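You operate a simulated robot arm through the tools that you are given. There is no shell and no other tool. Be economical: measure what you need, move in short steps, check, and stop when the job is done.

You run a simulated two-armed robot. Do the job below in one go: nothing can be reset, and whatever is moved stays where it is left.

TASK
Take the small white bin and put it on the blue cover. Shut the middle drawer of the front desk. Press the front monitor button to switch it on. Pick up the XL white carton from the programmer end of the front desk with one hand, pass it to the other hand and put it on the top of the long bench. Fetch the computer mouse from the nozzle tester end of the back desk and set it on the back desk top. Put the orange small box from the nozzle tester end of the back desk on the back desk top behind the monitors and the black small box on the top of the red cabinet. Lift the bin lid open. The order is free. Set down upright: white carton, small box.

It is judged by the outcome, as a careful person would: the job done as asked, and still so three seconds after it is handed in. It fails if anything else is knocked over, pushed out of place, dropped, spilled or broken. A push-on lid holds only when it is set on centred and level and pressed home; a screw cap is set on level and turned clockwise until tight.

THE ROBOT
Two 7-joint arms with fingered hands on one trunk, on a base that drives. Base frame: it is fixed to the floor where the robot stands at the start and does not move with it; the origin is under the middle of the robot, x ahead of it, y to its left, z up; the surface under the hand at the start is at about z = 0.85. Lengths are in m, angles in rad, forces in N, time in s.
The left shoulder is at the start at [0.204, 0.125, 1.099], the right one opposite. Places, roughly: back desk top (58x25 cm) [-6, 2.86, 0.76]; back desk top behind the monitors (80x24 cm) [-6.78, 3.74, 0.76]; bin lid [0.4, -6.2, 0.4]; blue cover [0.5, 2.5, 0.75]; computer mouse (6x11x4 cm) [-7.4, 3.1, 0.8]; front monitor button [-6.3, 0.4, 0.9]; middle drawer of the front desk [-6, -0.1, 0.4]; small box [-7.25, 3, 0.75]; small white bin (11x8x5 cm) [0.8, -0.2, 0.9]; top of the long bench [-7.8, -3.1, 0.9]; top of the red cabinet (19x33 cm) [-7.94, 3.6, 1.28]; white carton [-7.25, 0.25, 0.75]. Payload 3.7 kg a hand.
The TCP of each hand is the grasp point between the finger pads, 0.025 m short of the fingertips. In the tool frame z runs along the fingers and y along their closing line. The gripper opens to 0.088 m. The gripper's body begins 0.029 m behind the TCP. The gripper is a hand of 5 fingers: y runs from the thumb to the fingers, the wrist lies at [-0.013, -0.097, -0.162] in the tool frame, and closing takes about 1.5 s.
Orientation is that of the tool frame in the base frame, as a unit quaternion [w, x, y, z]. With the fingers straight down and the wrist toward the robot, the tool's x, y and z point along [0, 1, 0], [1, 0, 0] and [0, 0, -1] of the base frame.

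THE INTERFACE
- The arms move only by the tool send_rows. It takes "left_increments", "right_increments" or both (then of equal length, played together; a hand with none holds still); each is a list of rows, each a list of 7 numbers: the shift along the tool's x, y, z in m, then the turn, a rotation vector about the tool's x, y, z in degrees, then the opening, from 0 (shut) to 1 (fully open). In form: [[tx, ty, tz, rx, ry, rz, grip], ...]. A call has 1 to 12 rows; each row shifts and turns the commanded pose from where the row before left it, along the tool's axes as they then stand. Each row takes 0.2 s and may step no farther than 0.05 m and 0.15 rad from the row before; otherwise, or with a gripper value out of range, the whole call is refused. Where a pose cannot be reached the arm comes as near as it can. A force on the tool above 40 N (or 10 N above the force at the start of the call, whichever is more), or a blocked arm, ends the call early, and 0.2 s more pass. Each finger travels about 0.045 m/s and halts on what it meets, pressing with about 24 N; the grip force reading is that of the motor and also rises with nothing between the fingers. The clock runs only during rows and for 0.2 s after the last one: add rows that do not move to give the fingers time. It gives the time, the measured TCP pose, the force on the tool (base axes), the opening and the grip force at its end, in the units of the frame above (readings bear some noise), with the torque about the TCP (base axes, N m) and any sound that the robot's microphone picked up.
- Cameras (640 x 400 px; columns grow to the right, rows downward): "scene" is now at [0.3102, -0.0292, 1.2709]; the picture's right is [-0.36, -0.93, 0.00], its down [-0.26, 0.10, -0.96] and it looks along [0.90, -0.34, -0.28] (base axes); focal length 261 px, centre (320, 200). "left" rides on the left gripper at [-0.059, -0.079, -0.105] in its tool frame; the picture's right is [-0.73, -0.32, 0.61], its down [0.62, -0.68, 0.38] and it looks along [0.29, 0.66, 0.70] (tool axes); focal length 234 px, centre (320, 200). "right" rides on the right gripper at [0.059, -0.079, -0.105] in its tool frame; the picture's right is [-0.73, 0.32, -0.61], its down [-0.62, -0.68, 0.38] and it looks along [-0.29, 0.66, 0.70] (tool axes); focal length 234 px, centre (320, 200). There is no depth. A picture from a camera that has moved, and an enlarged one, comes with that camera's place and axes in the base frame and with its lens. The place of the scene camera against the robot may be out by one fixed shift of up to 0.018 m in any direction.
- grab_frame(camera): a new picture of that camera. No time passes.
- move_column(by): slides the trunk up (or, below 0, down) by that many m; the arms and the scene camera ride with it, the base frame stays. It gives what a move gives, with no picture.
- steer(legs): drives the robot by 1 to 6 legs, each [ahead, left, turn to the left] in m, m and rad, along the robot's own axes; the way and the turn of a leg run together, so that a leg with both is an arc; at most 1.5 m and 3.142 rad a leg. The arms and the cameras ride along, it lands a little off, and it stops where it bumps. It gives what a move gives.
- grasp_type(shape, hand): the hand has 5 fingers and takes this shape, open, in about a second: jaw (thumb against the fingers, like two jaws); tri (thumb and two fingers); tip (a fingertip pinch); poke (one finger out to press); point (the index stretched); flat (the hand flat); cup (the hand cupped); fist (a fist). The gripper value then closes the fingers along that shape, each until it touches; the sizes above hold for jaw. It gives what a move gives, with no picture.
- aim_head(pan, tilt): turns the head with the scene camera to pan (to the left, within 1.396 rad either way) and tilt (down, from -0.506 to 1.204), counted from straight ahead of the robot. It gives what a move gives.
- zoom(camera, box): a new picture of the part [left, top, right, bottom] of that camera's present view, enlarged. No time passes.
- sign_off(): hands the job in; it is judged then, once.

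Go step by step. Nothing tells you exact positions but the pictures and the camera data: compare them with the known pose of the tool, close in by small moves and look again before you grip or let go. The budget is 207 turns and 190 pictures, counting those below and the enlarged ones. Unless the task says otherwise, let go and move clear before handing in.

The tools are called after "Call:" as a command line: name --argument value ..., lists and objects as JSON in quotes. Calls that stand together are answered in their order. send_rows: Moves the arms, as the interface text tells. Its arguments: {"type":"object","properties":{"left_increments":{"type":"array"},"right_increments":{"type":"array"}},"required":[]} The other tools are called the same way: move_column (by) slides the trunk up or down; grasp_type (shape, hand) gives the hand a shape; steer (legs) drives the base; aim_head (pan, tilt) turns the head that bears the scene camera; grab_frame (camera) takes a picture; zoom (camera, box) takes an enlarged picture of a part of a camera's view; sign_off () hands the job in.

At the start:

```text
t: 0.0
left_position: [0.6047, 0.0675, 1.1506]
left_tcp_rot: [0.001, 0.707, 0.707, 0.0]
left_contact_force: [-0.8, -0.5, 0.7]
left_moment: [-0.02, -0.01, 0.02]
left_gripper_width: 0.088
left_gripper_force: 0.1
left_shape: jaw
right_position: [0.5125, -0.3302, 1.086]
right_tcp_rot: [0.0, 0.707, 0.707, 0.0]
right_contact_force: [0.3, -0.4, 0.4]
right_moment: [-0.01, 0.0, 0.01]
right_gripper_width: 0.088
right_gripper_force: 0.1
right_shape: jaw
trunk travel left (down, up): [-0.125, 0.29]
robot x, y, heading: [0.0022, -0.0023, -0.001]
head pan, tilt: [-0.363, 0.286]
```

scene: 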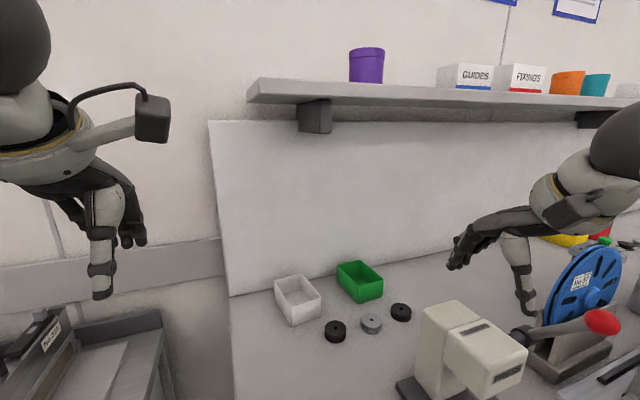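
right: 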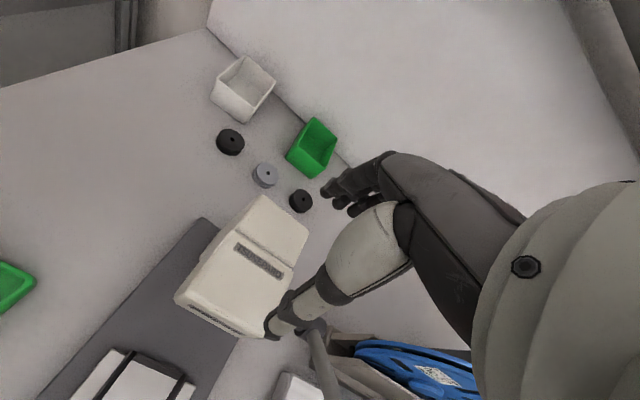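
left: 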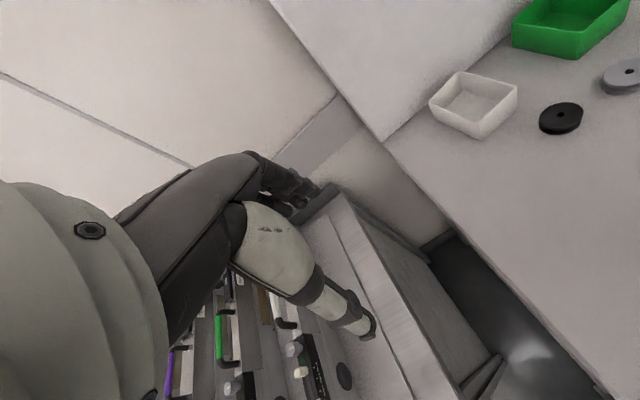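

I see the white bin at about (0.82, -0.17, 0.88), standing beside the green bin. I'll look closer before grasping.

Call:
zoom --camera "scene" --box '[240, 240, 400, 340]'

Call:
zoom --camera "right" --box '[180, 30, 340, 130]'

Call:
aim_head --pan 1.39 --tilt 0.3

Call:
grab_frame --camera "scene"

```text
4.00 times, centred on (320, 290) of scene
camera zoom: at [0.3102, -0.0292, 1.2709], right [-0.36, -0.93, 0.0], down [-0.26, 0.1, -0.96], along [0.9, -0.34, -0.28], focal length 1045 px, centre (320, -160)
```

zoom: 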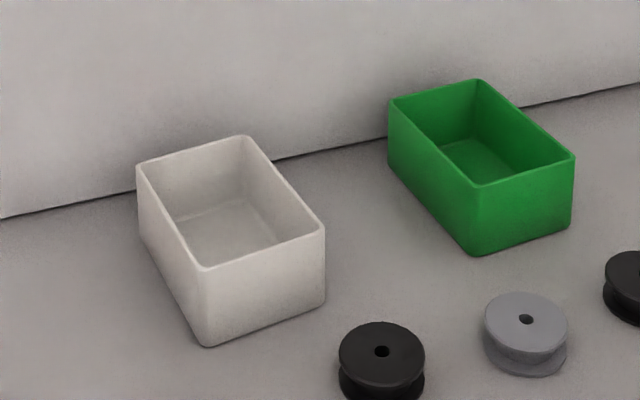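

```text
4.00 times, centred on (260, 80) of right
camera zoom: at [0.435, -0.2721, 1.1923], right [0.32, -0.73, 0.61], down [-0.68, -0.62, -0.38], along [0.66, -0.29, -0.7], focal length 937 px, centre (560, 680)
```

zoom: 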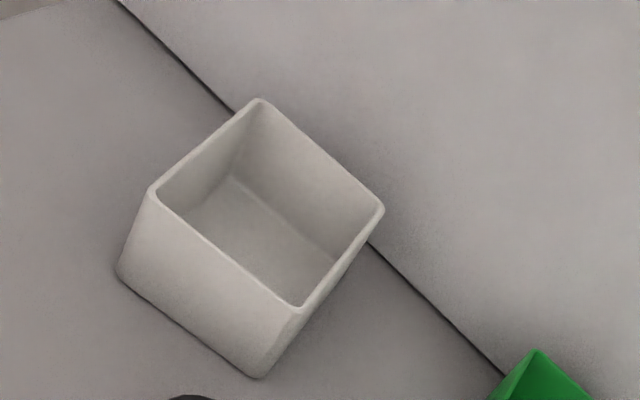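

```text
t: 1.8
left_position: [0.6046, 0.0664, 1.1507]
left_tcp_rot: [-0.001, 0.707, 0.707, 0.0]
left_contact_force: [0.5, 0.5, -0.4]
left_moment: [-0.04, 0.0, -0.02]
left_gripper_width: 0.0874
left_gripper_force: 0.1
left_shape: jaw
right_position: [0.514, -0.3311, 1.0852]
right_tcp_rot: [0.0, 0.708, 0.707, 0.0]
right_contact_force: [-0.6, -0.8, -0.4]
right_moment: [0.02, 0.01, 0.03]
right_gripper_width: 0.0875
right_gripper_force: 0.1
right_shape: jaw
trunk travel left (down, up): [-0.125, 0.29]
robot x, y, heading: [0.003, -0.0002, -0.002]
head pan, tilt: [1.389, 0.3]
```

```text
184 pictures are left
camera scene: at [0.2399, 0.0958, 1.2697], right [0.98, -0.18, 0.0], down [-0.05, -0.29, -0.96], along [0.17, 0.94, -0.3], focal length 261 px, centre (320, 200)
```

scene: 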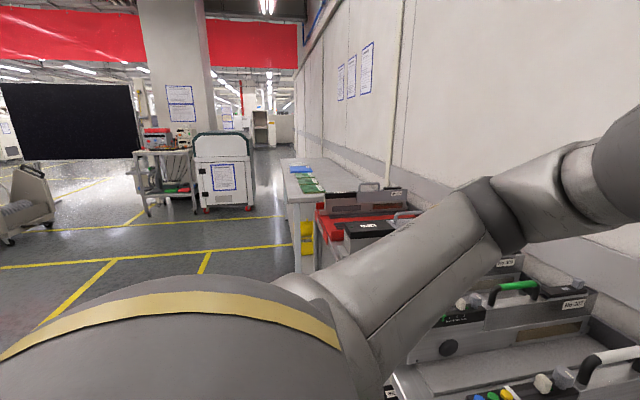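

The bin's rim is centred near (0.823, -0.167), with its long axis about 7° off x. I'll turn the left hand so its fingers go inside the bin's left long wall and the thumb stays outside, then hover above.

Call:
send_rows --left_increments '[[0, 0, 0, 0, 0, 8.3, 1], [0, 0, 0, 0, 0, 8.3, 1], [0, 0, 0, 0, 0, 8.3, 1], [0, 0, 0, 0, 0, 8.3, 1], [0, 0, 0, 0, 0, 8.3, 1], [0, 0, 0, 0, 0, 8.3, 1], [0, 0, 0, 0, 0, 8.3, 1], [0, 0, 0, 0, 0, 8.3, 1], [0, 0, 0, 0, 0, 8.3, 1], [0, 0, 0, 0, 0, 8.3, 1]]'

Call:
send_rows --left_increments '[[0.032, 0.037, 0, 0, 0, 0, 1], [0.032, 0.037, 0, 0, 0, 0, 1], [0.032, 0.037, 0, 0, 0, 0, 1], [0.032, 0.037, 0, 0, 0, 0, 1], [0.032, 0.037, 0, 0, 0, 0, 1], [0.029, 0.038, 0, 0, 0, 0, 1], [0, 0, 0.04, 0, 0, 0, 1], [0, 0, 0.04, 0, 0, 0, 1], [0, 0, 0.04, 0, 0, 0, 1], [0, 0, 0.04, 0, 0, 0, 1], [0, 0, 0, 0, 0, 0, 1]]'

Call:
grab_frame --camera "left"

Call:
aim_head --pan -0.15 --tilt 0.6

Call:
grab_frame --camera "scene"

```text
t: 4.0
left_position: [0.6046, 0.0661, 1.151]
left_tcp_rot: [0.0, 0.998, 0.06, 0.0]
left_contact_force: [-0.1, 0.4, -0.9]
left_moment: [0.01, -0.03, 0.03]
left_gripper_width: 0.0878
left_gripper_force: 0.0
left_shape: jaw
right_position: [0.5136, -0.3309, 1.087]
right_tcp_rot: [0.001, 0.707, 0.707, 0.0]
right_contact_force: [0.3, 0.5, -0.6]
right_moment: [0.01, 0.0, 0.01]
right_gripper_width: 0.0876
right_gripper_force: 0.0
right_shape: jaw
trunk travel left (down, up): [-0.125, 0.29]
robot x, y, heading: [0.0006, 0.0005, 0.001]
head pan, tilt: [1.389, 0.3]
```

```text
t: 6.4
left_position: [0.7786, -0.0923, 0.9849]
left_tcp_rot: [0.0, 0.998, 0.062, 0.001]
left_contact_force: [-0.3, 0.0, -0.4]
left_moment: [0.02, 0.03, 0.0]
left_gripper_width: 0.088
left_gripper_force: 0.1
left_shape: jaw
left hand out of reach, approached as far as the arm can: row 5, 6
right_position: [0.5137, -0.3316, 1.0872]
right_tcp_rot: [0.0, 0.707, 0.707, 0.0]
right_contact_force: [0.3, 0.3, -0.3]
right_moment: [-0.02, -0.02, -0.04]
right_gripper_width: 0.0875
right_gripper_force: 0.2
right_shape: jaw
trunk travel left (down, up): [-0.125, 0.29]
robot x, y, heading: [0.0007, 0.0022, -0.004]
head pan, tilt: [1.389, 0.3]
```

```text
183 pictures are left
camera left: at [0.7096, -0.0222, 1.0904], right [-0.76, 0.23, -0.61], down [0.54, 0.75, -0.38], along [0.37, -0.62, -0.7], focal length 234 px, centre (320, 200)
```

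left: 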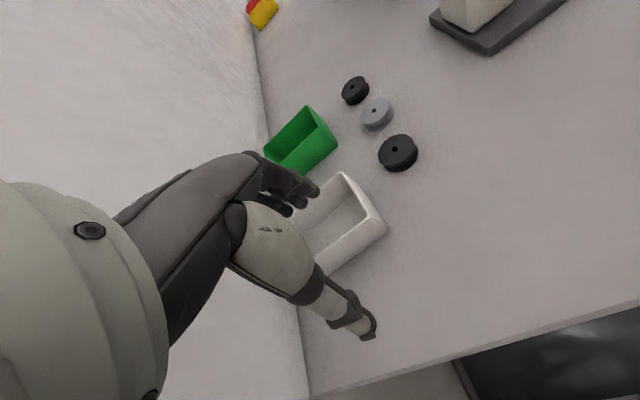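

```text
t: 8.0
left_position: [0.78, -0.0936, 0.9853]
left_tcp_rot: [0.0, 0.998, 0.062, 0.0]
left_contact_force: [0.2, -0.2, -0.3]
left_moment: [0.01, 0.01, -0.02]
left_gripper_width: 0.0877
left_gripper_force: 0.0
left_shape: jaw
right_position: [0.513, -0.3322, 1.0852]
right_tcp_rot: [0.0, 0.708, 0.707, 0.0]
right_contact_force: [-0.1, 0.2, 0.5]
right_moment: [0.0, -0.02, 0.0]
right_gripper_width: 0.0875
right_gripper_force: 0.0
right_shape: jaw
trunk travel left (down, up): [-0.125, 0.29]
robot x, y, heading: [-0.003, -0.001, -0.001]
head pan, tilt: [-0.15, 0.6]
```

```text
182 pictures are left
camera scene: at [0.3104, -0.0092, 1.2422], right [-0.15, -0.99, 0.0], down [-0.56, 0.08, -0.83], along [0.82, -0.12, -0.56], focal length 261 px, centre (320, 200)
```

scene: 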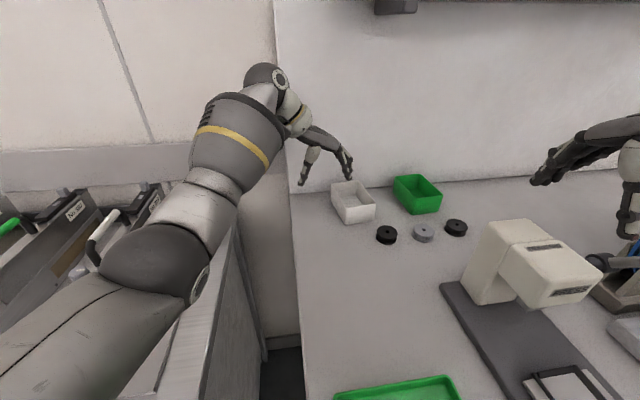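

The left arm stops about 5 cm short. I'll lift the right hand clear and shift the base a little to the right.

Call:
send_rows --right_increments '[[0, 0, -0.05, 0, 0, 0, 1], [0, 0, -0.05, 0, 0, 0, 1], [0, 0, -0.05, 0, 0, 0, 1], [0, -0.04, 0, 0, 0, 0, 1]]'

Call:
steer --legs '[[0.0, -0.13, 0]]'

Call:
grab_frame --camera "left"

```text
t: 9.0
left_position: [0.7787, -0.095, 0.9857]
left_tcp_rot: [0.0, 0.998, 0.061, 0.001]
left_contact_force: [0.4, -0.4, -0.1]
left_moment: [0.01, -0.03, -0.01]
left_gripper_width: 0.0878
left_gripper_force: 0.1
left_shape: jaw
right_position: [0.4746, -0.3285, 1.2354]
right_tcp_rot: [0.0, 0.707, 0.707, 0.0]
right_contact_force: [-0.7, 0.2, -0.7]
right_moment: [0.02, 0.01, 0.01]
right_gripper_width: 0.0877
right_gripper_force: 0.0
right_shape: jaw
trunk travel left (down, up): [-0.125, 0.29]
robot x, y, heading: [0.0011, 0.0013, -0.001]
head pan, tilt: [-0.15, 0.6]
```

```text
t: 10.8
left_position: [0.7804, -0.2212, 0.9842]
left_tcp_rot: [0.0, 0.998, 0.062, 0.0]
left_contact_force: [-0.3, -0.2, -0.1]
left_moment: [-0.01, -0.02, -0.02]
left_gripper_width: 0.0875
left_gripper_force: 0.1
left_shape: jaw
right_position: [0.4755, -0.4569, 1.2347]
right_tcp_rot: [0.0, 0.707, 0.707, -0.001]
right_contact_force: [0.1, 0.4, 0.8]
right_moment: [0.02, 0.01, -0.03]
right_gripper_width: 0.0879
right_gripper_force: 0.1
right_shape: jaw
trunk travel left (down, up): [-0.125, 0.29]
robot x, y, heading: [0.0008, -0.1301, -0.0]
head pan, tilt: [-0.15, 0.6]
```

```text
181 pictures are left
camera left: at [0.7101, -0.1506, 1.0899], right [-0.76, 0.23, -0.61], down [0.53, 0.75, -0.38], along [0.37, -0.62, -0.7], focal length 234 px, centre (320, 200)
```

left: 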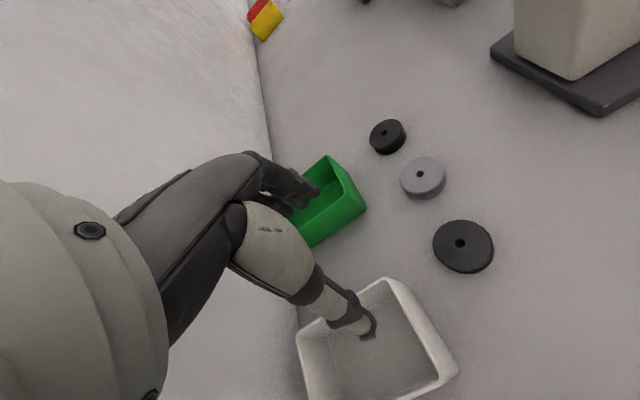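

Call:
send_rows --left_increments '[[0.0, -0.04, 0, 0, 0, 0, 1], [0.015, -0.0445, 0, 0, 0, 0, 1], [0.02, 0, 0, 0, 0, 0, 1], [0, 0, 0, 0, 0, 0, 1]]'

Call:
grab_frame --camera "left"

Call:
zoom --camera "scene" --box '[200, 100, 400, 225]'

```text
t: 11.8
left_position: [0.8052, -0.1318, 0.983]
left_tcp_rot: [0.001, 0.998, 0.062, 0.0]
left_contact_force: [-0.6, -0.1, 0.6]
left_moment: [0.04, 0.01, 0.0]
left_gripper_width: 0.0876
left_gripper_force: 0.1
left_shape: jaw
right_position: [0.4749, -0.4565, 1.2347]
right_tcp_rot: [0.0, 0.707, 0.707, 0.0]
right_contact_force: [0.7, 0.2, -0.2]
right_moment: [-0.03, -0.03, 0.02]
right_gripper_width: 0.0876
right_gripper_force: 0.0
right_shape: jaw
trunk travel left (down, up): [-0.125, 0.29]
robot x, y, heading: [0.0025, -0.1296, 0.003]
head pan, tilt: [-0.15, 0.6]
```

```text
180 pictures are left
camera left: at [0.7353, -0.0613, 1.0876], right [-0.76, 0.23, -0.61], down [0.53, 0.75, -0.38], along [0.37, -0.62, -0.7], focal length 234 px, centre (320, 200)
```

left: 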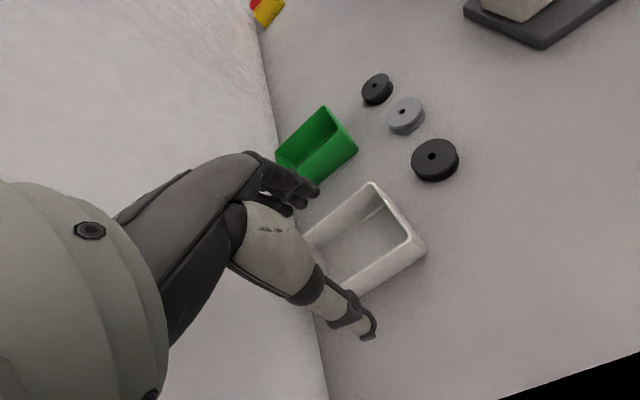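

```text
3.20 times, centred on (300, 162) of scene
camera zoom: at [0.3105, -0.1371, 1.2421], right [-0.15, -0.99, 0.0], down [-0.56, 0.08, -0.83], along [0.82, -0.12, -0.56], focal length 836 px, centre (384, 320)
```

zoom: 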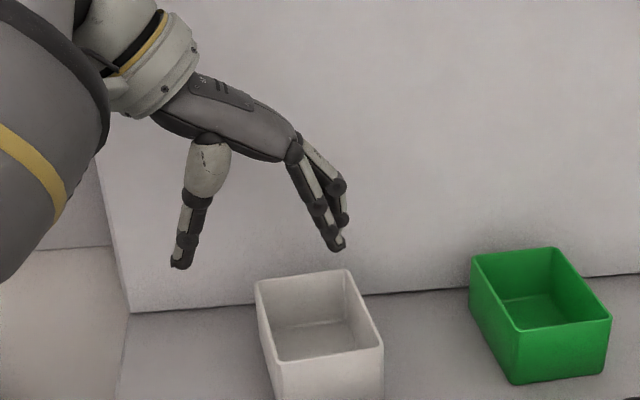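

Call:
send_rows --left_increments '[[0, 0, 0.03, 0, 0, 0, 1], [0, 0, 0.03, 0, 0, 0, 1], [0, 0, 0.03, 0, 0, 0, 1], [0, 0, 0, 0, 0, 0, 1]]'

Call:
zoom --camera "scene" --box '[200, 120, 400, 245]'

Call:
zoom --camera "left" --box '[240, 150, 480, 300]'

```text
t: 12.8
left_position: [0.8034, -0.1326, 0.8944]
left_tcp_rot: [0.0, 0.998, 0.062, 0.0]
left_contact_force: [0.3, 0.2, -0.2]
left_moment: [0.02, 0.02, 0.01]
left_gripper_width: 0.0878
left_gripper_force: 0.0
left_shape: jaw
right_position: [0.4744, -0.4568, 1.2345]
right_tcp_rot: [0.0, 0.707, 0.707, 0.001]
right_contact_force: [0.3, 0.4, -0.2]
right_moment: [-0.01, 0.03, 0.02]
right_gripper_width: 0.0875
right_gripper_force: 0.0
right_shape: jaw
trunk travel left (down, up): [-0.125, 0.29]
robot x, y, heading: [-0.0003, -0.128, 0.001]
head pan, tilt: [-0.15, 0.6]
```

```text
3.20 times, centred on (300, 182) of scene
camera zoom: at [0.31, -0.1374, 1.2424], right [-0.15, -0.99, 0.0], down [-0.56, 0.08, -0.83], along [0.82, -0.12, -0.56], focal length 836 px, centre (384, 256)
```

zoom: 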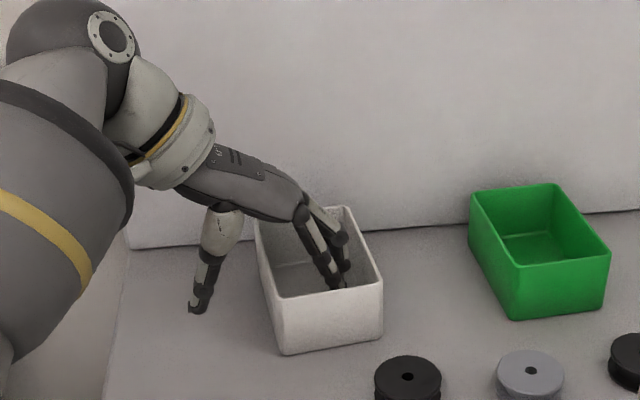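

```text
2.67 times, centred on (360, 225) of left
camera zoom: at [0.735, -0.061, 0.9992], right [-0.76, 0.23, -0.61], down [0.54, 0.75, -0.38], along [0.37, -0.62, -0.7], focal length 624 px, centre (213, 133)
```

zoom: 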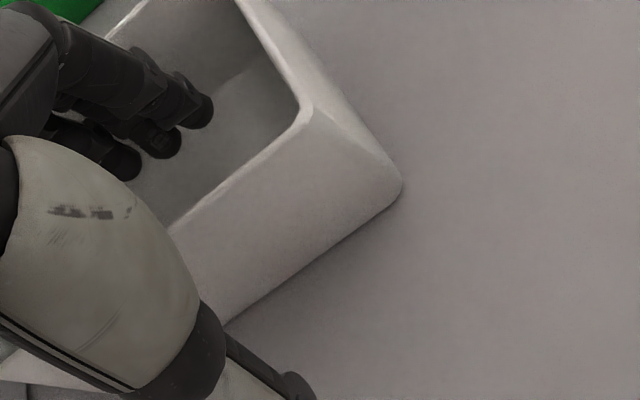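

The fingers are inside the bin and the thumb is outside the left wall. I'll close and lift a little.

Call:
send_rows --left_increments '[[0, 0, 0, 0, 0, 0, 0.6], [0, 0, 0, 0, 0, 0, 0.3], [0, 0, 0, 0, 0, 0, 0], [0, 0, 0, 0, 0, 0, 0], [0, 0, 0, 0, 0, 0, 0], [0, 0, 0, 0, 0, 0, 0], [0, 0, 0, 0, 0, 0, 0], [0, 0, 0, 0, 0, 0, 0], [0, 0, -0.03, 0, 0, 0, 0], [0, 0, -0.03, 0, 0, 0, 0], [0, 0, 0, 0, 0, 0, 0]]'

Call:
zoom --camera "scene" --box '[200, 120, 400, 245]'

```text
t: 15.2
left_position: [0.8058, -0.131, 0.9538]
left_tcp_rot: [0.0, 0.998, 0.062, -0.001]
left_contact_force: [0.0, 0.3, -0.6]
left_moment: [0.04, 0.05, -0.01]
left_gripper_width: 0.0
left_gripper_force: 23.6
left_shape: jaw
right_position: [0.4762, -0.4563, 1.235]
right_tcp_rot: [-0.001, 0.707, 0.707, -0.001]
right_contact_force: [-0.5, 0.2, -0.6]
right_moment: [-0.03, 0.05, -0.03]
right_gripper_width: 0.0878
right_gripper_force: 0.1
right_shape: jaw
trunk travel left (down, up): [-0.125, 0.29]
robot x, y, heading: [-0.0027, -0.1281, -0.01]
head pan, tilt: [-0.15, 0.6]
```

```text
3.20 times, centred on (300, 182) of scene
camera zoom: at [0.3108, -0.1374, 1.242], right [-0.15, -0.99, 0.0], down [-0.56, 0.08, -0.82], along [0.82, -0.12, -0.57], focal length 836 px, centre (384, 256)
```

zoom: 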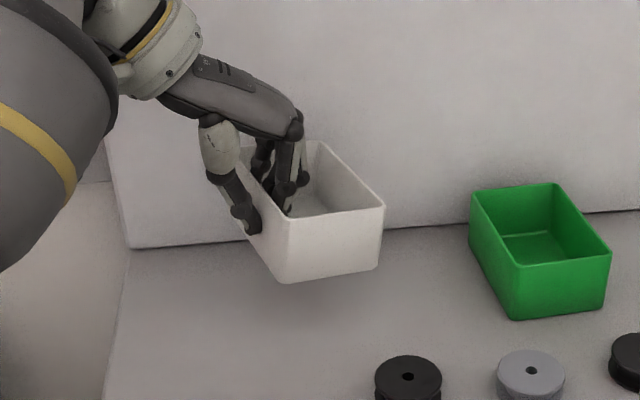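

The bin is held. I'll lift and retract it, then back off and drive left towards the blue cover.

Call:
send_rows --left_increments '[[0, 0, -0.05, 0, 0, 0, 0], [0, 0, -0.05, 0, 0, 0, 0], [0, 0, -0.05, 0, 0, 0, 0], [-0.04, 0, 0, 0, 0, 0, 0], [-0.04, 0, 0, 0, 0, 0, 0], [-0.04, 0, 0, 0, 0, 0, 0], [-0.04, 0, 0, 0, 0, 0, 0], [-0.04, 0, 0, 0, 0, 0, 0], [-0.04, 0, 0, 0, 0, 0, 0]]'

Call:
aim_head --pan 0.7 --tilt 0.4

Call:
steer --legs '[[-0.35, 0, 0], [0, 1.3, 0], [0, 1.15, 0]]'

Call:
grab_frame --camera "scene"

```text
t: 17.2
left_position: [0.5672, -0.1614, 1.1067]
left_tcp_rot: [0.0, 0.998, 0.062, -0.001]
left_contact_force: [0.0, -0.3, -0.2]
left_moment: [0.01, -0.01, 0.03]
left_gripper_width: 0.0
left_gripper_force: 24.4
left_shape: jaw
right_position: [0.4746, -0.4561, 1.2345]
right_tcp_rot: [0.0, 0.707, 0.707, 0.0]
right_contact_force: [0.0, -0.1, -0.4]
right_moment: [0.03, -0.03, -0.01]
right_gripper_width: 0.0875
right_gripper_force: 0.0
right_shape: jaw
trunk travel left (down, up): [-0.125, 0.29]
robot x, y, heading: [0.0026, -0.1276, 0.003]
head pan, tilt: [-0.15, 0.6]
```

```text
t: 18.4
left_position: [0.5679, -0.1616, 1.1057]
left_tcp_rot: [0.0, 0.998, 0.062, 0.0]
left_contact_force: [-0.3, -0.1, -0.5]
left_moment: [0.01, 0.02, -0.01]
left_gripper_width: 0.0
left_gripper_force: 23.8
left_shape: jaw
right_position: [0.4751, -0.4571, 1.2347]
right_tcp_rot: [0.0, 0.707, 0.707, 0.001]
right_contact_force: [0.6, 0.2, 0.7]
right_moment: [-0.03, -0.02, -0.01]
right_gripper_width: 0.0877
right_gripper_force: 0.1
right_shape: jaw
trunk travel left (down, up): [-0.125, 0.29]
robot x, y, heading: [-0.0022, -0.1251, -0.001]
head pan, tilt: [0.7, 0.4]
```

```text
t: 41.8
left_position: [0.1789, 2.3066, 1.1063]
left_tcp_rot: [0.0, 0.997, 0.073, 0.0]
left_contact_force: [-0.4, -0.1, -0.9]
left_moment: [0.0, 0.04, 0.02]
left_gripper_width: 0.0
left_gripper_force: 23.7
left_shape: jaw
right_position: [0.0925, 2.0101, 1.2347]
right_tcp_rot: [0.0, 0.699, 0.715, 0.0]
right_contact_force: [0.7, 0.3, -0.3]
right_moment: [0.0, 0.01, 0.02]
right_gripper_width: 0.0877
right_gripper_force: 0.0
right_shape: jaw
trunk travel left (down, up): [-0.125, 0.29]
robot x, y, heading: [-0.3894, 2.3261, 0.028]
head pan, tilt: [0.7, 0.4]
```

```text
175 pictures are left
camera scene: at [-0.0966, 2.3987, 1.2604], right [0.66, -0.75, 0.0], down [-0.29, -0.26, -0.92], along [0.69, 0.61, -0.39], focal length 261 px, centre (320, 200)
```

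scene: 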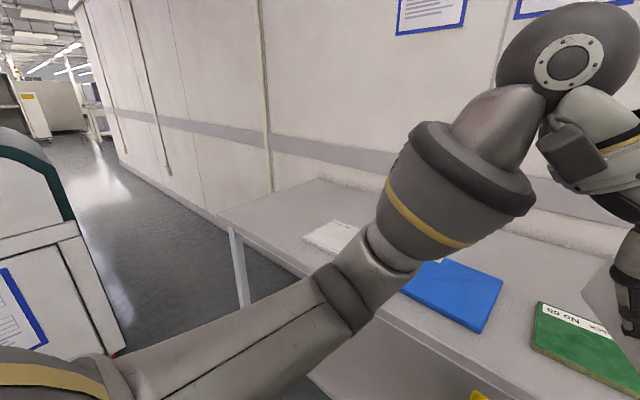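

The blue cover is centred near (0.57, 2.49, 0.76). I'll drive in and line up.

Call:
steer --legs '[[0.006, 0.22, -0.028], [0.3, 0, 0]]'

Call:
aim_head --pan -0.1 --tilt 0.8

Call:
grab_frame --camera "scene"

```text
t: 46.0
left_position: [0.4784, 2.5154, 1.1064]
left_tcp_rot: [0.0, 0.998, 0.061, -0.001]
left_contact_force: [0.5, 0.0, -1.4]
left_moment: [0.0, 0.02, -0.01]
left_gripper_width: 0.0
left_gripper_force: 24.2
left_shape: jaw
right_position: [0.3848, 2.2213, 1.2349]
right_tcp_rot: [-0.001, 0.708, 0.706, 0.001]
right_contact_force: [-0.1, 0.3, -0.1]
right_moment: [0.03, 0.03, 0.01]
right_gripper_width: 0.0876
right_gripper_force: 0.0
right_shape: jaw
trunk travel left (down, up): [-0.125, 0.29]
robot x, y, heading: [-0.0852, 2.5512, -0.003]
head pan, tilt: [0.7, 0.4]
```

```text
t: 47.2
left_position: [0.4788, 2.5154, 1.1063]
left_tcp_rot: [0.0, 0.998, 0.061, 0.0]
left_contact_force: [-0.1, 0.5, -0.9]
left_moment: [0.0, 0.01, 0.01]
left_gripper_width: 0.0
left_gripper_force: 24.3
left_shape: jaw
right_position: [0.385, 2.221, 1.2352]
right_tcp_rot: [0.0, 0.708, 0.707, 0.001]
right_contact_force: [0.2, 0.0, -0.5]
right_moment: [-0.02, 0.0, 0.02]
right_gripper_width: 0.0877
right_gripper_force: 0.1
right_shape: jaw
trunk travel left (down, up): [-0.125, 0.29]
robot x, y, heading: [-0.0884, 2.5514, -0.005]
head pan, tilt: [-0.099, 0.799]
```

```text
174 pictures are left
camera scene: at [0.2137, 2.5461, 1.2253], right [-0.1, -0.99, 0.0], down [-0.71, 0.07, -0.7], along [0.69, -0.07, -0.72], focal length 261 px, centre (320, 200)
```

scene: 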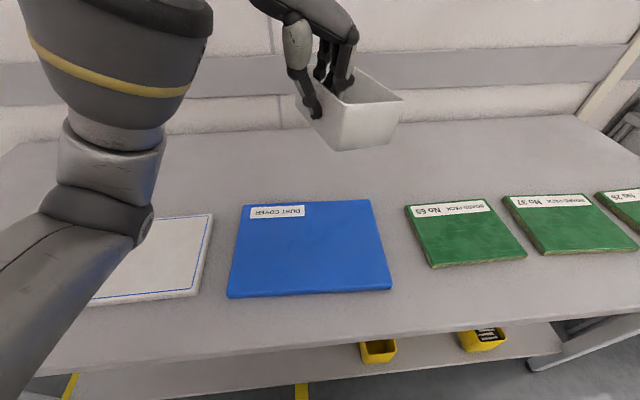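

Call:
send_rows --left_increments '[[0.024, -0.025, 0, 0, 0, 0, 0], [0.023, -0.025, 0, 0, 0, 0, 0], [0, 0, 0.05, 0, 0, 0, 0], [0, 0, 0.05, 0, 0, 0, 0], [0, 0, 0.05, 0, 0, 0, 0], [0, 0, 0.05, 0, 0, 0, 0], [0, 0, 0.05, 0, 0, 0, 0], [0, 0, 0.025, 0, 0, 0, 0], [0, 0, 0, 0, 0, 0, 0]]'

Call:
grab_frame --camera "scene"

```text
t: 49.0
left_position: [0.5221, 2.5679, 0.8496]
left_tcp_rot: [0.013, 0.998, 0.061, 0.011]
left_contact_force: [-6.2, 2.8, 31.0]
left_moment: [-0.04, 0.26, -0.1]
left_gripper_width: 0.0
left_gripper_force: 23.8
left_shape: jaw
right_position: [0.3816, 2.2209, 1.2356]
right_tcp_rot: [0.001, 0.707, 0.707, 0.0]
right_contact_force: [-0.2, -0.1, -0.1]
right_moment: [0.02, 0.01, -0.03]
right_gripper_width: 0.0877
right_gripper_force: 0.1
right_shape: jaw
trunk travel left (down, up): [-0.125, 0.29]
robot x, y, heading: [-0.087, 2.556, -0.001]
head pan, tilt: [-0.099, 0.799]
stopped in row 9 (left hand): the force on the tool passed its limit at 52 N (the readings are from after the stop); the commanded pose is now the measured one
```

```text
173 pictures are left
camera scene: at [0.2117, 2.5465, 1.2262], right [-0.1, -0.99, 0.0], down [-0.71, 0.07, -0.7], along [0.69, -0.07, -0.72], focal length 261 px, centre (320, 200)
```

scene: 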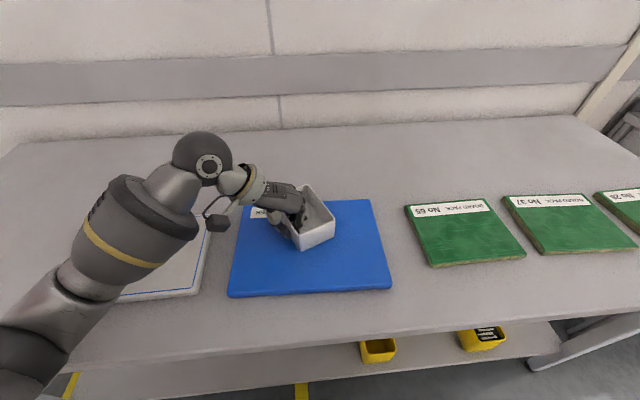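

The bin is down on the cover, whose top is at about z = 0.80. I'll ease the pressure and open.

Call:
send_rows --left_increments '[[0, 0, -0.002, 0, 0, 0, 0], [0, 0, 0, 0, 0, 0, 0.2], [0, 0, 0, 0, 0, 0, 0.5], [0, 0, 0, 0, 0, 0, 0.8], [0, 0, 0, 0, 0, 0, 1], [0, 0, 0, 0, 0, 0, 1], [0, 0, 0, 0, 0, 0, 1], [0, 0, 0, 0, 0, 0, 1]]'

Call:
zoom --camera "scene" --box '[200, 150, 400, 275]'

```text
t: 50.8
left_position: [0.5204, 2.5683, 0.8442]
left_tcp_rot: [0.008, 0.998, 0.061, 0.008]
left_contact_force: [0.1, 6.4, 22.8]
left_moment: [-1.08, -0.24, 0.0]
left_gripper_width: 0.0848
left_gripper_force: 0.1
left_shape: jaw
right_position: [0.3832, 2.2216, 1.2361]
right_tcp_rot: [0.001, 0.708, 0.706, 0.0]
right_contact_force: [-0.8, -1.4, 0.3]
right_moment: [0.0, 0.0, 0.02]
right_gripper_width: 0.0878
right_gripper_force: 0.0
right_shape: jaw
trunk travel left (down, up): [-0.125, 0.29]
robot x, y, heading: [-0.0914, 2.5527, -0.006]
head pan, tilt: [-0.099, 0.799]
```

```text
3.20 times, centred on (300, 212) of scene
camera zoom: at [0.2119, 2.5467, 1.2256], right [-0.1, -0.99, 0.0], down [-0.71, 0.07, -0.7], along [0.69, -0.07, -0.72], focal length 836 px, centre (384, 160)
```

zoom: 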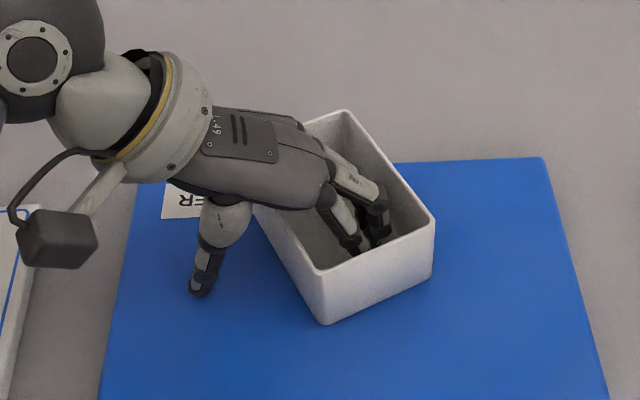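

Call:
send_rows --left_increments '[[0, 0, -0.01, 0, 0, 0, 1], [0, 0, -0.02, 0, 0, 0, 1], [0, 0, -0.03, 0, 0, 0, 1], [0, 0, -0.05, 0, 0, 0, 1], [0, 0, -0.05, 0, 0, 0, 1], [0, 0, -0.05, 0, 0, 0, 1], [0, 0, -0.05, 0, 0, 0, 1]]'

Call:
zoom --camera "scene" --box '[200, 100, 440, 300]'

```text
t: 52.4
left_position: [0.5195, 2.5722, 1.0992]
left_tcp_rot: [0.007, 0.998, 0.062, 0.007]
left_contact_force: [-0.3, 0.6, 0.3]
left_moment: [0.01, -0.04, -0.02]
left_gripper_width: 0.0878
left_gripper_force: 0.0
left_shape: jaw
right_position: [0.3843, 2.2215, 1.2355]
right_tcp_rot: [0.0, 0.708, 0.706, 0.001]
right_contact_force: [0.0, -0.5, 0.5]
right_moment: [0.01, 0.01, 0.0]
right_gripper_width: 0.0879
right_gripper_force: 0.1
right_shape: jaw
trunk travel left (down, up): [-0.125, 0.29]
robot x, y, heading: [-0.0882, 2.5517, -0.002]
head pan, tilt: [-0.099, 0.799]
```

```text
2.00 times, centred on (320, 200) of scene
camera zoom: at [0.2127, 2.5459, 1.2256], right [-0.1, -0.99, 0.0], down [-0.71, 0.07, -0.7], along [0.69, -0.07, -0.72], focal length 522 px, centre (320, 200)
```

zoom: 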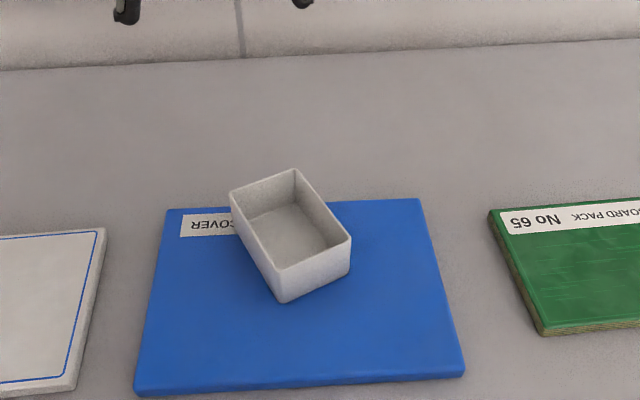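

The bin sits turned with its back corner right at the cover's far edge. I'll regrip it and move it 4–5 cm towards the middle.

Call:
send_rows --left_increments '[[0, 0, 0, 0, 0, -8.5, 1], [0.021, 0.004, 0, 0, 0, -8.5, 1], [0, 0, 0.05, 0, 0, 0, 1], [0, 0, 0.05, 0, 0, 0, 1], [0, 0, 0.05, 0, 0, 0, 1], [0, 0, 0.05, 0, 0, 0, 1], [0, 0, 0, 0, 0, 0, 1]]'

Call:
zoom --camera "scene" --box '[200, 100, 440, 300]'

```text
t: 54.0
left_position: [0.5412, 2.5655, 0.9033]
left_tcp_rot: [0.008, 0.978, 0.208, 0.005]
left_contact_force: [-1.0, -0.3, 0.0]
left_moment: [-0.01, 0.0, -0.03]
left_gripper_width: 0.0874
left_gripper_force: 0.1
left_shape: jaw
right_position: [0.3837, 2.2209, 1.2359]
right_tcp_rot: [0.002, 0.708, 0.706, 0.001]
right_contact_force: [-0.7, 0.1, -0.6]
right_moment: [0.03, 0.03, 0.02]
right_gripper_width: 0.0877
right_gripper_force: 0.1
right_shape: jaw
trunk travel left (down, up): [-0.125, 0.29]
robot x, y, heading: [-0.0882, 2.5498, -0.005]
head pan, tilt: [-0.099, 0.799]
```

```text
2.00 times, centred on (320, 200) of scene
camera zoom: at [0.2132, 2.5461, 1.2255], right [-0.1, -0.99, 0.0], down [-0.71, 0.07, -0.7], along [0.69, -0.07, -0.72], focal length 522 px, centre (320, 200)
```

zoom: 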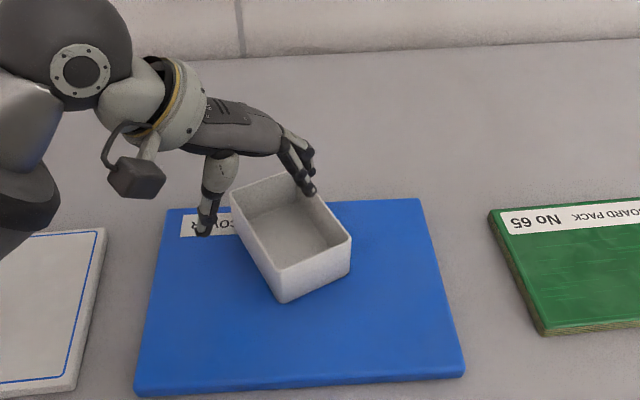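

Call:
send_rows --left_increments '[[0, -0.009, 0.025, 0, 0, 0, 1], [0, 0, 0.023, 0, 0, 0, 1], [0, 0, 0, 0, 0, 0, 0.6], [0, 0, 0, 0, 0, 0, 0.3], [0, 0, 0, 0, 0, 0, 0], [0, 0, 0, 0, 0, 0, 0], [0, 0, 0, 0, 0, 0, 0], [0, 0, 0, 0, 0, 0, 0], [0, 0, 0, 0, 0, 0, 0], [0, 0, 0, 0, 0, 0, 0]]'

Call:
send_rows --left_increments '[[0, 0, -0.02, 0, 0, 0, 0], [-0.022, -0.005, 0, 0, 0, 0, 0], [-0.023, -0.004, 0, 0, 0, 0, 0], [0, 0, 0, 0, 0, 0, 0]]'

Call:
zoom --camera "scene" --box '[200, 100, 440, 300]'

```text
t: 56.2
left_position: [0.5368, 2.575, 0.8564]
left_tcp_rot: [0.008, 0.978, 0.209, 0.005]
left_contact_force: [-0.7, -0.5, -0.3]
left_moment: [-0.04, 0.01, -0.03]
left_gripper_width: 0.0002
left_gripper_force: 24.3
left_shape: jaw
right_position: [0.3839, 2.2213, 1.2347]
right_tcp_rot: [0.0, 0.708, 0.706, 0.0]
right_contact_force: [0.0, 0.0, -0.4]
right_moment: [0.03, 0.01, -0.03]
right_gripper_width: 0.0877
right_gripper_force: 0.0
right_shape: jaw
trunk travel left (down, up): [-0.125, 0.29]
robot x, y, heading: [-0.0905, 2.5482, -0.006]
head pan, tilt: [-0.099, 0.799]
```

```text
t: 57.2
left_position: [0.492, 2.5692, 0.873]
left_tcp_rot: [0.009, 0.978, 0.208, 0.005]
left_contact_force: [0.1, 0.5, -1.3]
left_moment: [0.02, 0.01, -0.03]
left_gripper_width: 0.0
left_gripper_force: 23.7
left_shape: jaw
right_position: [0.3851, 2.221, 1.2355]
right_tcp_rot: [0.0, 0.707, 0.707, 0.001]
right_contact_force: [-0.2, -0.4, -0.8]
right_moment: [-0.03, -0.04, 0.0]
right_gripper_width: 0.0876
right_gripper_force: 0.2
right_shape: jaw
trunk travel left (down, up): [-0.125, 0.29]
robot x, y, heading: [-0.086, 2.5461, -0.002]
head pan, tilt: [-0.099, 0.799]
```

```text
2.00 times, centred on (320, 200) of scene
camera zoom: at [0.2137, 2.5461, 1.2252], right [-0.1, -0.99, 0.0], down [-0.71, 0.07, -0.7], along [0.69, -0.07, -0.72], focal length 522 px, centre (320, 200)
```

zoom: 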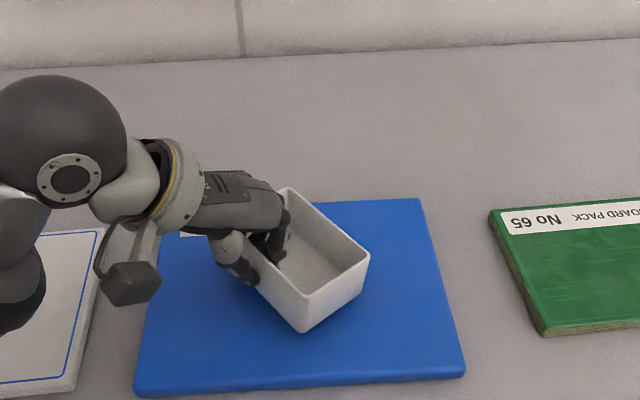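

Call:
send_rows --left_increments '[[0, 0, 0.008, 0, 0, 0, 0], [0, 0, 0.007, 0, 0, 0, 0], [0, 0, 0, 0, 0, 0, 0], [0, 0, 0, 0, 0, 0, 0.2], [0, 0, 0, 0, 0, 0, 0.5], [0, 0, 0, 0, 0, 0, 0.8], [0, 0, 0, 0, 0, 0, 0.9], [0, 0, 0, 0, 0, 0, 0.9], [0, 0, 0, 0, 0, 0, 0.9]]'

Call:
send_rows --left_increments '[[0, 0, -0.02, 0, 0, 0, 0.9], [0, 0, -0.03, 0, 0, 0, 0.9], [0, 0, -0.05, 0, 0, 0, 0.9], [0, 0, -0.05, 0, 0, 0, 1], [0, 0, -0.05, 0, 0, 0, 1], [0, 0, -0.05, 0, 0, 0, 1]]'

Call:
zoom --camera "scene" --box '[200, 100, 440, 300]'

```text
t: 59.2
left_position: [0.4934, 2.5687, 0.8592]
left_tcp_rot: [0.008, 0.978, 0.208, 0.006]
left_contact_force: [-0.1, -0.7, 0.0]
left_moment: [0.0, 0.02, -0.02]
left_gripper_width: 0.0792
left_gripper_force: 0.1
left_shape: jaw
right_position: [0.3848, 2.222, 1.2342]
right_tcp_rot: [0.0, 0.708, 0.707, 0.0]
right_contact_force: [0.1, 0.3, 0.3]
right_moment: [-0.01, 0.01, 0.05]
right_gripper_width: 0.0878
right_gripper_force: 0.0
right_shape: jaw
trunk travel left (down, up): [-0.125, 0.29]
robot x, y, heading: [-0.0887, 2.5565, -0.004]
head pan, tilt: [-0.099, 0.799]
```

```text
t: 60.6
left_position: [0.4898, 2.5741, 1.1085]
left_tcp_rot: [0.009, 0.978, 0.207, 0.005]
left_contact_force: [0.1, 0.3, -0.5]
left_moment: [0.0, -0.01, -0.01]
left_gripper_width: 0.0876
left_gripper_force: 0.0
left_shape: jaw
right_position: [0.383, 2.2205, 1.2362]
right_tcp_rot: [0.0, 0.708, 0.707, 0.001]
right_contact_force: [0.0, 0.1, 0.5]
right_moment: [0.01, -0.01, 0.02]
right_gripper_width: 0.0878
right_gripper_force: 0.0
right_shape: jaw
trunk travel left (down, up): [-0.125, 0.29]
robot x, y, heading: [-0.0898, 2.5505, 0.004]
head pan, tilt: [-0.099, 0.799]
```

```text
2.00 times, centred on (320, 200) of scene
camera zoom: at [0.2126, 2.5459, 1.2257], right [-0.1, -0.99, 0.0], down [-0.71, 0.07, -0.7], along [0.69, -0.07, -0.72], focal length 522 px, centre (320, 200)
```

zoom: 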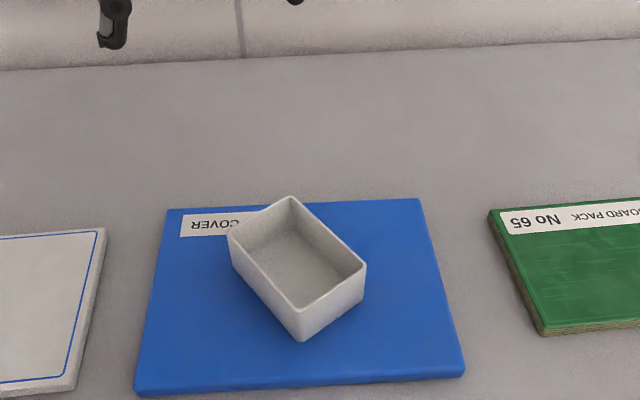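

The bin is well on the cover. Next I'll back off and turn towards the far desks to plan the route.

Call:
steer --legs '[[-0.6, 0, 0], [0, 0, 3.14]]'

Call:
aim_head --pan 0 --tilt 0.1

Call:
grab_frame --camera "scene"

```text
t: 71.4
left_position: [-1.2811, 2.5229, 1.1073]
left_tcp_rot: [-0.006, -0.21, 0.978, 0.009]
left_contact_force: [-0.9, -0.2, 0.4]
left_moment: [0.0, -0.01, 0.01]
left_gripper_width: 0.0876
left_gripper_force: 0.0
left_shape: jaw
right_position: [-1.1759, 2.8765, 1.2353]
right_tcp_rot: [0.0, 0.707, -0.707, 0.0]
right_contact_force: [-0.2, -0.6, 0.1]
right_moment: [-0.03, 0.0, -0.02]
right_gripper_width: 0.0877
right_gripper_force: 0.0
right_shape: jaw
trunk travel left (down, up): [-0.125, 0.29]
robot x, y, heading: [-0.7025, 2.5523, -3.14]
head pan, tilt: [-0.099, 0.799]
```

```text
t: 72.5
left_position: [-1.2796, 2.5225, 1.1084]
left_tcp_rot: [-0.005, -0.21, 0.978, 0.009]
left_contact_force: [-0.7, 0.4, 0.0]
left_moment: [-0.01, -0.05, -0.02]
left_gripper_width: 0.0874
left_gripper_force: 0.1
left_shape: jaw
right_position: [-1.176, 2.8771, 1.2351]
right_tcp_rot: [0.0, 0.708, -0.707, 0.0]
right_contact_force: [-0.8, 0.1, -0.8]
right_moment: [0.02, 0.01, -0.01]
right_gripper_width: 0.0876
right_gripper_force: 0.1
right_shape: jaw
trunk travel left (down, up): [-0.125, 0.29]
robot x, y, heading: [-0.6984, 2.5493, -3.137]
head pan, tilt: [0.0, 0.099]
```

```text
167 pictures are left
camera scene: at [-1.036, 2.5529, 1.2882], right [0.0, 1.0, 0.0], down [0.1, 0.0, -0.99], along [-0.99, 0.0, -0.1], focal length 261 px, centre (320, 200)
```

scene: 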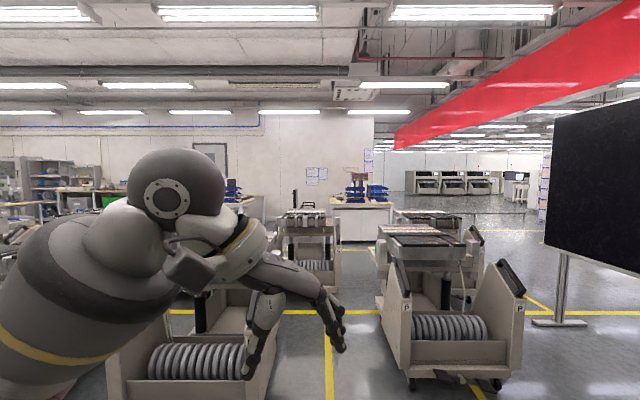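

Call:
zoom --camera "scene" --box '[210, 120, 530, 320]'

Call:
aim_head --pan 1.1 --tilt 0.15

Call:
grab_frame --camera "scene"

```text
2.00 times, centred on (370, 220) of scene
camera zoom: at [-1.036, 2.5529, 1.2882], right [0.0, 1.0, 0.0], down [0.1, 0.0, -0.99], along [-0.99, 0.0, -0.1], focal length 522 px, centre (220, 160)
```

zoom: 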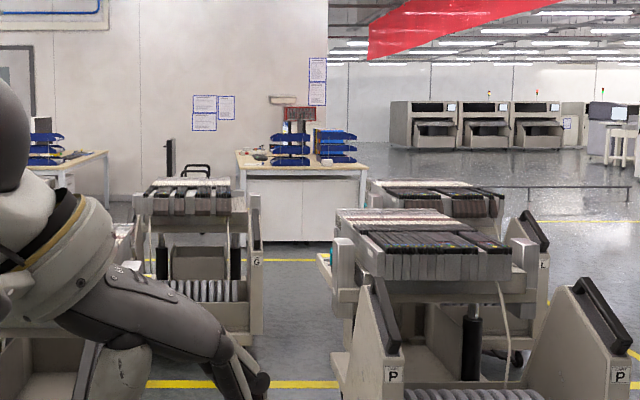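

```text
t: 73.8
left_position: [-1.281, 2.5243, 1.1076]
left_tcp_rot: [-0.004, -0.21, 0.978, 0.009]
left_contact_force: [0.3, 0.6, -0.5]
left_moment: [0.01, 0.04, -0.04]
left_gripper_width: 0.0878
left_gripper_force: 0.0
left_shape: jaw
right_position: [-1.1762, 2.8781, 1.235]
right_tcp_rot: [0.0, 0.708, -0.706, 0.0]
right_contact_force: [-0.2, 1.1, -0.2]
right_moment: [0.01, 0.0, 0.03]
right_gripper_width: 0.0877
right_gripper_force: 0.0
right_shape: jaw
trunk travel left (down, up): [-0.125, 0.29]
robot x, y, heading: [-0.7018, 2.5462, -3.14]
head pan, tilt: [1.1, 0.15]
```

```text
165 pictures are left
camera scene: at [-0.9859, 2.4704, 1.2837], right [-0.89, 0.45, 0.0], down [0.07, 0.13, -0.99], along [-0.45, -0.88, -0.15], focal length 261 px, centre (320, 200)
```

scene: 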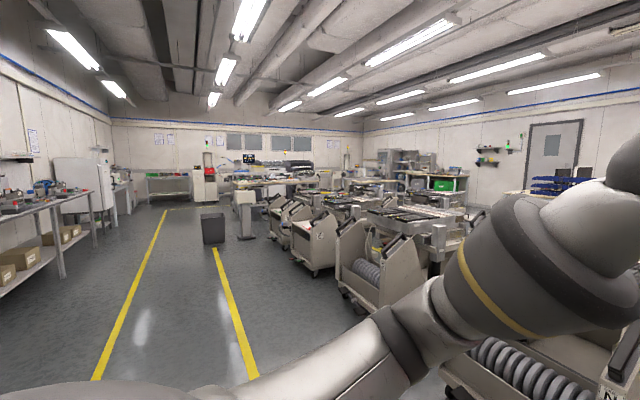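

Feeder carts block the direct way west, so I'll go south down the aisle and look for a way round.

Call:
steer --legs '[[0, 0, 1.57], [1.4, 0, 0], [1.4, 0, 0], [1.2, 0, 0]]'

Call:
aim_head --pan -0.9 --tilt 0.1

Call:
grab_frame --camera "scene"

```text
t: 97.1
left_position: [-0.3866, -2.0667, 1.1072]
left_tcp_rot: [0.01, 0.865, -0.502, -0.002]
left_contact_force: [0.2, 0.1, 0.2]
left_moment: [-0.02, -0.01, -0.01]
left_gripper_width: 0.088
left_gripper_force: 0.1
left_shape: jaw
right_position: [-0.7479, -1.9962, 1.2334]
right_tcp_rot: [-0.001, 0.999, 0.048, 0.0]
right_contact_force: [1.2, 0.6, -0.5]
right_moment: [-0.01, 0.05, 0.01]
right_gripper_width: 0.0876
right_gripper_force: 0.0
right_shape: jaw
trunk travel left (down, up): [-0.125, 0.29]
robot x, y, heading: [-0.4662, -1.4923, -1.475]
head pan, tilt: [1.1, 0.15]
```

```text
t: 99.0
left_position: [-0.3858, -2.0681, 1.1094]
left_tcp_rot: [0.011, 0.864, -0.504, -0.002]
left_contact_force: [0.0, 0.1, 0.2]
left_moment: [0.01, 0.0, 0.0]
left_gripper_width: 0.0875
left_gripper_force: 0.0
left_shape: jaw
right_position: [-0.7488, -1.9961, 1.2348]
right_tcp_rot: [0.0, 0.999, 0.048, 0.0]
right_contact_force: [0.1, 0.8, 0.0]
right_moment: [-0.02, 0.02, 0.02]
right_gripper_width: 0.0879
right_gripper_force: 0.0
right_shape: jaw
trunk travel left (down, up): [-0.125, 0.29]
robot x, y, heading: [-0.4696, -1.4926, -1.474]
head pan, tilt: [-0.901, 0.099]
```

```text
164 pictures are left
camera scene: at [-0.5212, -1.7837, 1.2883], right [-0.69, 0.72, 0.0], down [0.07, 0.07, -1.0], along [-0.72, -0.69, -0.1], focal length 261 px, centre (320, 200)
```

scene: 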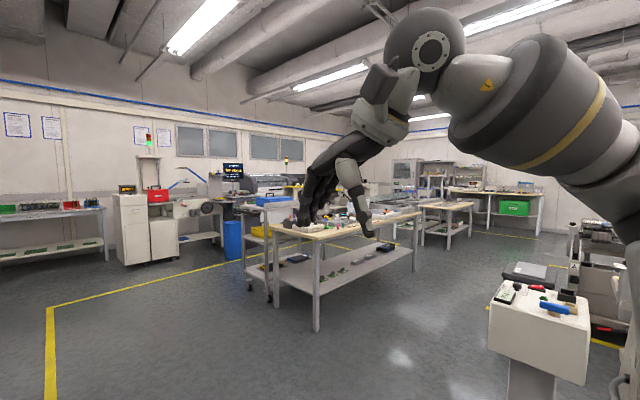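

Call:
aim_head --pan -1.0 --tilt 0.6

Call:
grab_frame --camera "scene"

```text
t: 99.9
left_position: [-0.3867, -2.0664, 1.1072]
left_tcp_rot: [0.01, 0.864, -0.503, -0.002]
left_contact_force: [-1.2, -0.4, 0.2]
left_moment: [-0.01, 0.01, 0.0]
left_gripper_width: 0.0878
left_gripper_force: 0.0
left_shape: jaw
right_position: [-0.7491, -1.9967, 1.2346]
right_tcp_rot: [0.001, 0.999, 0.048, 0.0]
right_contact_force: [0.2, 0.1, -0.7]
right_moment: [0.01, 0.01, 0.02]
right_gripper_width: 0.0877
right_gripper_force: 0.1
right_shape: jaw
trunk travel left (down, up): [-0.125, 0.29]
robot x, y, heading: [-0.467, -1.4933, -1.479]
head pan, tilt: [-1.0, 0.6]
```

```text
163 pictures are left
camera scene: at [-0.5244, -1.7745, 1.2423], right [-0.62, 0.79, 0.0], down [0.44, 0.35, -0.83], along [-0.65, -0.51, -0.56], focal length 261 px, centre (320, 200)
```

scene: 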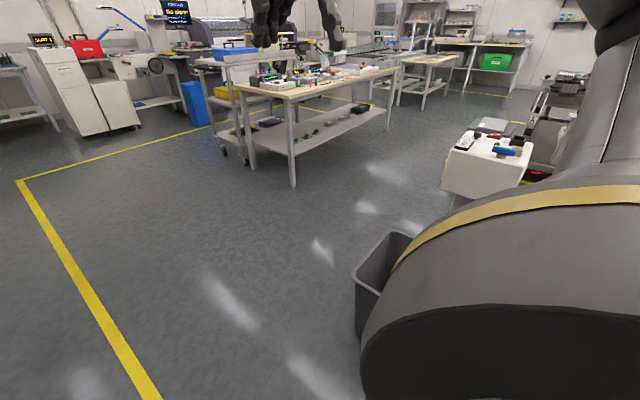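

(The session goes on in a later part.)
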